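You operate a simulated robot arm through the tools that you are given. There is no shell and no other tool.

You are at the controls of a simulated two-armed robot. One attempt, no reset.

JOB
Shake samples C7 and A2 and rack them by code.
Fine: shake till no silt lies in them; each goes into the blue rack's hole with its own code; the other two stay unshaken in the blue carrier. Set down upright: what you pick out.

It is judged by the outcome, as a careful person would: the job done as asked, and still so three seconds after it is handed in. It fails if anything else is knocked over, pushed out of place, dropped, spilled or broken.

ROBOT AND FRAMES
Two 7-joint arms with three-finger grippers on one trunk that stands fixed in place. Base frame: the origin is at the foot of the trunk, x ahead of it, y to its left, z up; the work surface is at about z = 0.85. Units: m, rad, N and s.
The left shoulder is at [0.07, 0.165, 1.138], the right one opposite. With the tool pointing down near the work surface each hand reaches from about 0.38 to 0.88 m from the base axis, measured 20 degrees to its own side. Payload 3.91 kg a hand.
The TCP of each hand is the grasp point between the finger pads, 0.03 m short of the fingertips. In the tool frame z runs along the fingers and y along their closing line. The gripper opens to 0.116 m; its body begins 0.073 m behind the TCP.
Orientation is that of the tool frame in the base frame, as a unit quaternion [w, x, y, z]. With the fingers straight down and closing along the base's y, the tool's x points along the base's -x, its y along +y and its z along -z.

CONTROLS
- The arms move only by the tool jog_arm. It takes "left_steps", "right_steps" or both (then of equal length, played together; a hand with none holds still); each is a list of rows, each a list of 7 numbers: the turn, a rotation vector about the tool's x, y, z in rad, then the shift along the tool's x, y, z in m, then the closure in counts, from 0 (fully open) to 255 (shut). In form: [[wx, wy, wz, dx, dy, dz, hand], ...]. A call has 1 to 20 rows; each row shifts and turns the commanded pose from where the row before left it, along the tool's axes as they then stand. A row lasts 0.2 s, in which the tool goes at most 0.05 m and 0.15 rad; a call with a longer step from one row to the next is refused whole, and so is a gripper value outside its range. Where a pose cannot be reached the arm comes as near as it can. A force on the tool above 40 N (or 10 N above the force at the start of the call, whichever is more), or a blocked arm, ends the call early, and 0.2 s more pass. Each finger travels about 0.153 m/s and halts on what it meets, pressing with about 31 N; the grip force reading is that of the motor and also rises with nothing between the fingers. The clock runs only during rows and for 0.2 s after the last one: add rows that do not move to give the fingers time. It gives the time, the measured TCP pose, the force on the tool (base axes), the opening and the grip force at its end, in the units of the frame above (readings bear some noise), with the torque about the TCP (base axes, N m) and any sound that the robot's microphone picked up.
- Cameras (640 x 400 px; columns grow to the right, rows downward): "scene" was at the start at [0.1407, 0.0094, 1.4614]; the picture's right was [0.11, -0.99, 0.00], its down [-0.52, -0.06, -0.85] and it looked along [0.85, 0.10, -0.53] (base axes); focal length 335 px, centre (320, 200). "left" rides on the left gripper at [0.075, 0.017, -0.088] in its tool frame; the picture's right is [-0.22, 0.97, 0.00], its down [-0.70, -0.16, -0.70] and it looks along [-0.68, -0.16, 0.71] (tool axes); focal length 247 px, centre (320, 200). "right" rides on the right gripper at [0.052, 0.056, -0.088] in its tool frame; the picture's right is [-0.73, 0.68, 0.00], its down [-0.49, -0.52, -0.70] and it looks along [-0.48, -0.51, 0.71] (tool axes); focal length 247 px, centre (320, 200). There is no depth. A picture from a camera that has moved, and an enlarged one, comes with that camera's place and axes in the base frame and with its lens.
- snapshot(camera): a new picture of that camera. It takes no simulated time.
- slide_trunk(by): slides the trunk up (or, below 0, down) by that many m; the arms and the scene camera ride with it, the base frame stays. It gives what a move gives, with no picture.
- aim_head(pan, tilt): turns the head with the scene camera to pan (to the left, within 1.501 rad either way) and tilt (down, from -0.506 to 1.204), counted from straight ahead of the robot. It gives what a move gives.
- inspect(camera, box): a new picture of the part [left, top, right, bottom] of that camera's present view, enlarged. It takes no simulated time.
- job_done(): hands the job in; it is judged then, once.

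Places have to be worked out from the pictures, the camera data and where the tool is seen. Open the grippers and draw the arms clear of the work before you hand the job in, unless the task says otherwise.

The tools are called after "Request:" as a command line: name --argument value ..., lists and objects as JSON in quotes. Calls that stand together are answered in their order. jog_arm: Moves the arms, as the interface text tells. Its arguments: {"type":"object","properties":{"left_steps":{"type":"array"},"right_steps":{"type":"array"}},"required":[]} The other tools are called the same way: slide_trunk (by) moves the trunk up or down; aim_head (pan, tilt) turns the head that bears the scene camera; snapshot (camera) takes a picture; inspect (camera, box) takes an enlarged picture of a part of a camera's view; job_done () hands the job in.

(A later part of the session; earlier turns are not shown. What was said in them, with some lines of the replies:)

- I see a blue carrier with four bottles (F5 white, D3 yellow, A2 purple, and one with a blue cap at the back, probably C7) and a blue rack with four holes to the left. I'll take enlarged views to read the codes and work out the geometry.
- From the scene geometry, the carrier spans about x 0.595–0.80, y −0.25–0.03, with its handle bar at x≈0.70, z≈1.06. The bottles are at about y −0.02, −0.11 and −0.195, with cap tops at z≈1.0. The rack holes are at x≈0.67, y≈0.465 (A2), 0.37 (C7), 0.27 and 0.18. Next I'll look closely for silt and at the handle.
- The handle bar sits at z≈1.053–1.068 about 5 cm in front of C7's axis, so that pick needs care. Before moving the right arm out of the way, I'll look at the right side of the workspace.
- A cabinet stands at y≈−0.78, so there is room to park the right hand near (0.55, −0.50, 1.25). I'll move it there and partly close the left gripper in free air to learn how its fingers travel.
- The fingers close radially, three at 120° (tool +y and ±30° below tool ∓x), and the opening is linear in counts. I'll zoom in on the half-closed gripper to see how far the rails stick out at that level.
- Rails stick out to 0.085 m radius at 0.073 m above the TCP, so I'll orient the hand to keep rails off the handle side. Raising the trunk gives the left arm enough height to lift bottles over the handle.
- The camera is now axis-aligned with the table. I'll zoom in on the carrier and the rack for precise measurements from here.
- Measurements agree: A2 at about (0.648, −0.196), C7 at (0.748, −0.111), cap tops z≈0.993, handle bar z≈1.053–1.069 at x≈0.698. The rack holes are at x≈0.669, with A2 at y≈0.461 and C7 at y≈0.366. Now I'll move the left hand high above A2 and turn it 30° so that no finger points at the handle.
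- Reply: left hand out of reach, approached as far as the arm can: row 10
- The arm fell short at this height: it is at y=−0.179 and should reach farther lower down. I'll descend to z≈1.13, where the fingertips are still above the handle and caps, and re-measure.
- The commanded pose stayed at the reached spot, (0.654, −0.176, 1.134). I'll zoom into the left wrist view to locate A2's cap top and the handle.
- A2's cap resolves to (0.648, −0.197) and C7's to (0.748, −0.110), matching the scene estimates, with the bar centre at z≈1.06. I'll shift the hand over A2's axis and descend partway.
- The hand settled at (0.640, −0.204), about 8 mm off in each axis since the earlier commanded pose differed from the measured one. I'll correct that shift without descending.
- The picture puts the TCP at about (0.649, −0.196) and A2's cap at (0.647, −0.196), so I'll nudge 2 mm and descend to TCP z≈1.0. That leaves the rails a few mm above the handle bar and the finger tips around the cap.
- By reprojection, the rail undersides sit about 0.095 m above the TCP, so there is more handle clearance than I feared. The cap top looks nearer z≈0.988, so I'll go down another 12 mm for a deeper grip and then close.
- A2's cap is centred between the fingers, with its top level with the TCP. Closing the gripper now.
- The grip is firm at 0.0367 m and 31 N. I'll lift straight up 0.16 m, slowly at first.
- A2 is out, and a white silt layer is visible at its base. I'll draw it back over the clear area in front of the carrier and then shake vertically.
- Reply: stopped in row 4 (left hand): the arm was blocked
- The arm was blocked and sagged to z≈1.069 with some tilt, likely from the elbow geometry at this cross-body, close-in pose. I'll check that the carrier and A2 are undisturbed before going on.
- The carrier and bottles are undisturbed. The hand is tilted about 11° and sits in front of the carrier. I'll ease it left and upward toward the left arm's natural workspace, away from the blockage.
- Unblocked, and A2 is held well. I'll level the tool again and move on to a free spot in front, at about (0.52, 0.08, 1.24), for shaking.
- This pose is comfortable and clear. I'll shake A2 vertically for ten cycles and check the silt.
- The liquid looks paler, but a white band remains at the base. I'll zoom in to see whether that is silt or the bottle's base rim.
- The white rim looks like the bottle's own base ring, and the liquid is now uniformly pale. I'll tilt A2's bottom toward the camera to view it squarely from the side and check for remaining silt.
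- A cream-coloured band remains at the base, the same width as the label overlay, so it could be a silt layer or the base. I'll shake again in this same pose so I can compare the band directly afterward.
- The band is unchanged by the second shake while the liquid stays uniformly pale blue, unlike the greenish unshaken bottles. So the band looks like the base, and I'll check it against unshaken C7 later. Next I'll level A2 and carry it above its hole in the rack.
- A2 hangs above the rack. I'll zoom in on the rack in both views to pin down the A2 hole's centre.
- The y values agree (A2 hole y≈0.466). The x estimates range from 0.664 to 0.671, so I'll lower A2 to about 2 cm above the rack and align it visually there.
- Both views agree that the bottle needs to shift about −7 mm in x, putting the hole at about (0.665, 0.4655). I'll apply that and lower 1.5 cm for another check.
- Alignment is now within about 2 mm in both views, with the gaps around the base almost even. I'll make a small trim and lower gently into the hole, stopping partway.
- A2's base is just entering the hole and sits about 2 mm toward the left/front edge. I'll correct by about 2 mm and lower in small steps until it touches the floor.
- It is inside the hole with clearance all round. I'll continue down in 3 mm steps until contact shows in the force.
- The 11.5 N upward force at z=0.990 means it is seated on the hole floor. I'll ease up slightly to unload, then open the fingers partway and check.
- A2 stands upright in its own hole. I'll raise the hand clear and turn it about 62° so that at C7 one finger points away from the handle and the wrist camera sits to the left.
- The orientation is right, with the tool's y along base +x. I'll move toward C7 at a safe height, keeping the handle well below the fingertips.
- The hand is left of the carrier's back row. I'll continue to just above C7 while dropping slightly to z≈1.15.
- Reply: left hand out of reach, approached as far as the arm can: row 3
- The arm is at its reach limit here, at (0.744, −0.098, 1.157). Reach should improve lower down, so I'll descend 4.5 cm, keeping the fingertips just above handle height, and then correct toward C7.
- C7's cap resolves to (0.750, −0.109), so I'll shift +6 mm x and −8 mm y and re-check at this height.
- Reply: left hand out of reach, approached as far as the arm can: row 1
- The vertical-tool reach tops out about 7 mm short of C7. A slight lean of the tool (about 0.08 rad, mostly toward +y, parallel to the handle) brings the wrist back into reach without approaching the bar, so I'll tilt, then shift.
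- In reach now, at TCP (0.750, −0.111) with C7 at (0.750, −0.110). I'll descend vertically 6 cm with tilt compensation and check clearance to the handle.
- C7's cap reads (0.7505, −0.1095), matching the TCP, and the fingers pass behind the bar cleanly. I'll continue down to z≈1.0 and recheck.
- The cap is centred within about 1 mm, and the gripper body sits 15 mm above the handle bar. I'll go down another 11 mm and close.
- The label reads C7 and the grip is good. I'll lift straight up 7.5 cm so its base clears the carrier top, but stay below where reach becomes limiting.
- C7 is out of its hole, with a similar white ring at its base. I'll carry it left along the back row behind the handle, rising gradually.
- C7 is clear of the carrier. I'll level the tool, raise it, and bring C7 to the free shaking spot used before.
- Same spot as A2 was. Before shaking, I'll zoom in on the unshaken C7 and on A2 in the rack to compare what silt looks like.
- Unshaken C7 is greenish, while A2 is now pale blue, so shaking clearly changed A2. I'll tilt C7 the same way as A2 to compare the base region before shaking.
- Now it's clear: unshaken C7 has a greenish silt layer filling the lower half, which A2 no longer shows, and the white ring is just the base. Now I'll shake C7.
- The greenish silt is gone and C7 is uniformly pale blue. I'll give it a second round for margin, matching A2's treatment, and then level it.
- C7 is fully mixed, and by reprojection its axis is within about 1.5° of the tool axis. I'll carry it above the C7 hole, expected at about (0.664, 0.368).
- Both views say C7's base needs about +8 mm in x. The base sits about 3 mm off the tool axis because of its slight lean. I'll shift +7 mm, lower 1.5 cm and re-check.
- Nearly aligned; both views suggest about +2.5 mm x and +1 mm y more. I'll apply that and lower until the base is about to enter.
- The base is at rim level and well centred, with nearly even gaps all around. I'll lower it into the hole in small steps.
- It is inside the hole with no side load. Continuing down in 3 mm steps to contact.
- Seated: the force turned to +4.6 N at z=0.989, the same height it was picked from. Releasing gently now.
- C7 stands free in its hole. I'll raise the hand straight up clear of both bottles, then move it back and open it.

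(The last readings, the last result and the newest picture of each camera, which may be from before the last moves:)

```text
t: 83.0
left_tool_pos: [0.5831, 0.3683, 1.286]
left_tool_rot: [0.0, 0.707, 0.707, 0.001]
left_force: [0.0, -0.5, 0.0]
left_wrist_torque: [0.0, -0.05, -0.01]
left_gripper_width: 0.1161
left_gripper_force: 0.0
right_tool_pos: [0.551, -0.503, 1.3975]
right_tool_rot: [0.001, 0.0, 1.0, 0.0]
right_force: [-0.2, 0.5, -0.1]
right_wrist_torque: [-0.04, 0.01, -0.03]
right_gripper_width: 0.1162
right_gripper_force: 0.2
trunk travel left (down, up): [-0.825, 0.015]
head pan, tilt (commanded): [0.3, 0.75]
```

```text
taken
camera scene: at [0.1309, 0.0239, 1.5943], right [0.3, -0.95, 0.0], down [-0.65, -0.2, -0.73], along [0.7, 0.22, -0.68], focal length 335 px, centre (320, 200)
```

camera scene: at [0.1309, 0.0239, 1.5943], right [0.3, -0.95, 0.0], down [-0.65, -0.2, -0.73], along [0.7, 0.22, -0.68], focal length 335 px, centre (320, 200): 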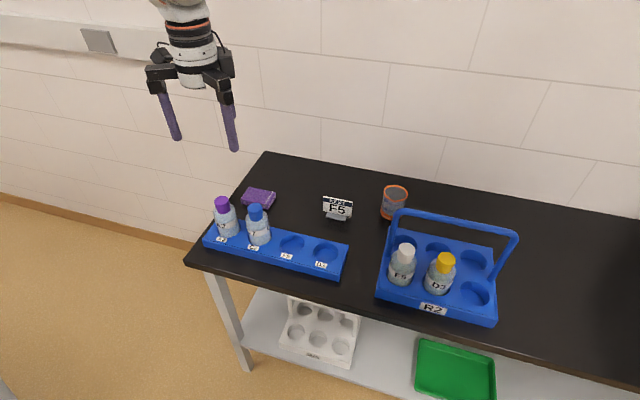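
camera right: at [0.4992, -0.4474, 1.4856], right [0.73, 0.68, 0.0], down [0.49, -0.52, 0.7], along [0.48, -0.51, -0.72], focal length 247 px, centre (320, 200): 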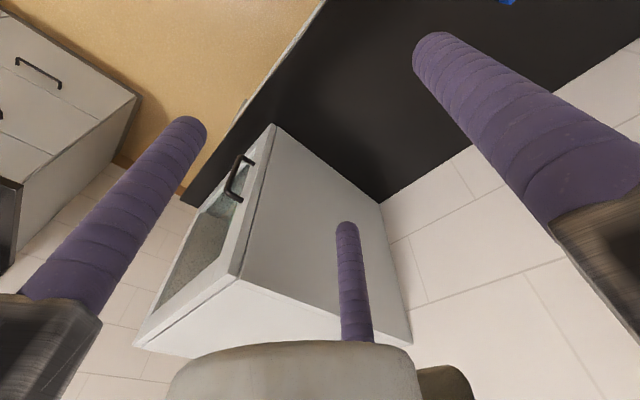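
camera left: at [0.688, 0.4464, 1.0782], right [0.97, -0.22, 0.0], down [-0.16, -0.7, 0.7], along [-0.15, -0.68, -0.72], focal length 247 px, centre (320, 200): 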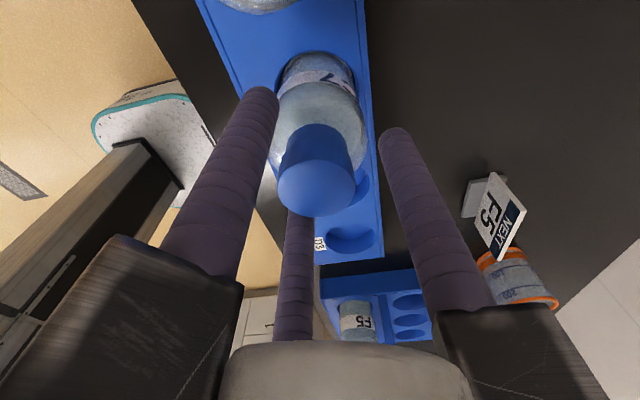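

Both bottles are in the rack and the hand is clear. I'll do a close check of silt and uprightness for the racked bottles, and confirm the others are undisturbed in the carrier.

Request:
inspect --camera "scene" --box '[195, 185, 295, 275]'

Request:
inspect --camera "scene" --box '[360, 175, 530, 335]'

Request:
inspect --camera "left" --box '[200, 0, 500, 200]'

```text
4.44 times, centred on (245, 230) of scene
camera zoom: at [0.1309, 0.0239, 1.5943], right [0.3, -0.95, 0.0], down [-0.65, -0.2, -0.73], along [0.7, 0.22, -0.68], focal length 1489 px, centre (653, 67)
```

zoom: 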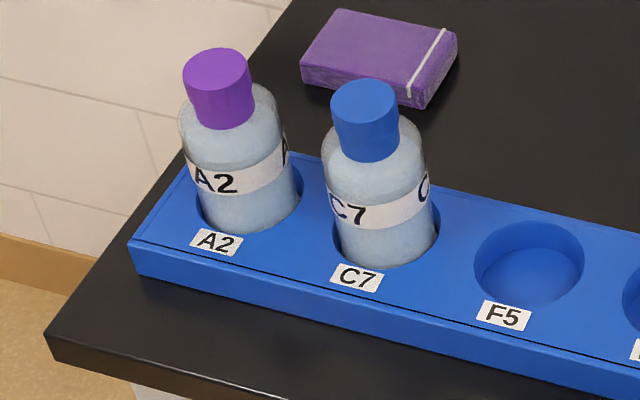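

```text
2.50 times, centred on (445, 255) of scene
camera zoom: at [0.1309, 0.0239, 1.5943], right [0.3, -0.95, 0.0], down [-0.65, -0.2, -0.73], along [0.7, 0.22, -0.68], focal length 838 px, centre (8, 62)
```

zoom: 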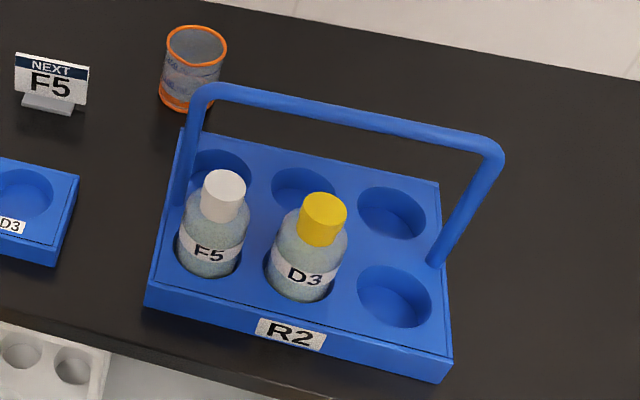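

```text
2.00 times, centred on (350, 100) of left
camera zoom: at [0.5997, 0.444, 1.3743], right [0.97, -0.22, 0.0], down [-0.16, -0.7, 0.7], along [-0.15, -0.68, -0.72], focal length 494 px, centre (260, 400)
```

zoom: 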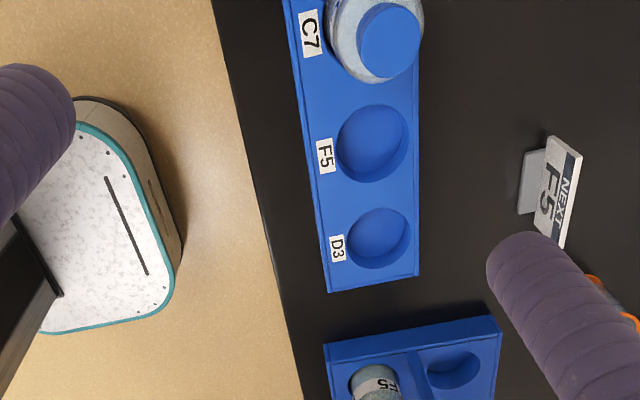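

Both shaken bottles stand upright in their own coded holes with no greenish layer, and F5 and D3 remain in the carrier as before. I'll draw the left hand farther clear before handing in.

Request:
jog_arm --left_steps '[[0, 0, 0, 0.03, -0.02, -0.01, 0], [0, 0, 0, 0.03, -0.02, -0.01, 0], [0, 0, 0, 0.03, -0.02, -0.01, 0], [0, 0, 0, 0, 0, 0, 0], [0, 0, 0, 0, 0, 0, 0]]'

Request:
snapshot --camera "scene"

Request:
inspect --camera "scene" --box '[195, 185, 295, 275]'

```text
t: 84.2
left_tool_pos: [0.5185, 0.4617, 1.316]
left_tool_rot: [0.001, 0.706, 0.708, 0.001]
left_force: [-0.3, 0.5, -1.2]
left_wrist_torque: [0.0, -0.01, -0.02]
left_gripper_width: 0.116
left_gripper_force: 0.0
right_tool_pos: [0.5506, -0.5006, 1.3993]
right_tool_rot: [0.0, -0.001, 1.0, -0.002]
right_force: [-0.3, -0.1, 0.6]
right_wrist_torque: [-0.01, 0.0, 0.0]
right_gripper_width: 0.116
right_gripper_force: 0.1
trunk travel left (down, up): [-0.825, 0.015]
head pan, tilt (commanded): [0.3, 0.75]
```

```text
taken
camera scene: at [0.1304, 0.0256, 1.5944], right [0.3, -0.95, 0.0], down [-0.65, -0.2, -0.73], along [0.7, 0.22, -0.68], focal length 335 px, centre (320, 200)
```

scene: 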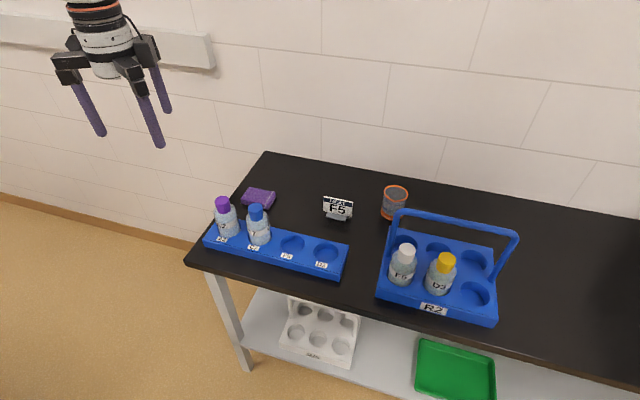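

```text
4.44 times, centred on (245, 230) of scene
camera zoom: at [0.1304, 0.0256, 1.5944], right [0.3, -0.95, 0.0], down [-0.65, -0.2, -0.73], along [0.7, 0.22, -0.68], focal length 1489 px, centre (653, 67)
```

zoom: 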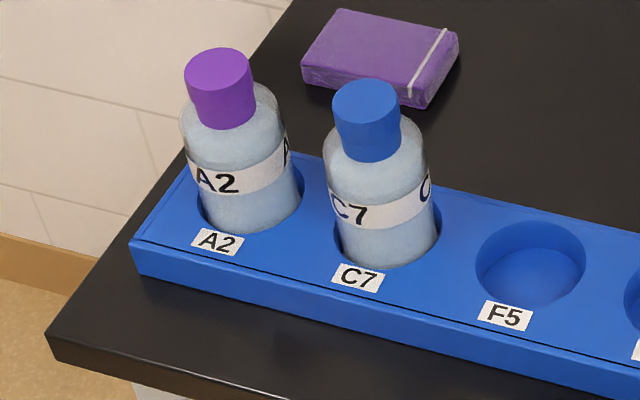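

Everything is stable: A2 and C7 are mixed and upright in their matching holes, F5 and D3 are untouched in the carrier, and both hands are open and clear. Handing the job in.

Request:
job_done

```text
The job is handed in.
```

I shook samples A2 and C7 and racked each one upright in the blue rack's hole with its own code, then handed the job in.

- **Silt:** C7 had a greenish layer in its lower half before shaking, and it was gone afterwards. I didn't view A2 squarely from the side before shaking. After shaking it was the same uniform pale blue as C7, with no greenish layer. Both still looked clear in the last pictures.
- **Other two samples:** F5 and D3 stayed in the blue carrier and were not picked up or shaken.
- **One hitch:** the left arm was blocked and sagged about 8 cm while I was drawing A2 back from the carrier. Pictures taken right after showed nothing moved or touched, and A2 stayed in the grip.

Both grippers are open and the arms are clear of the bench.
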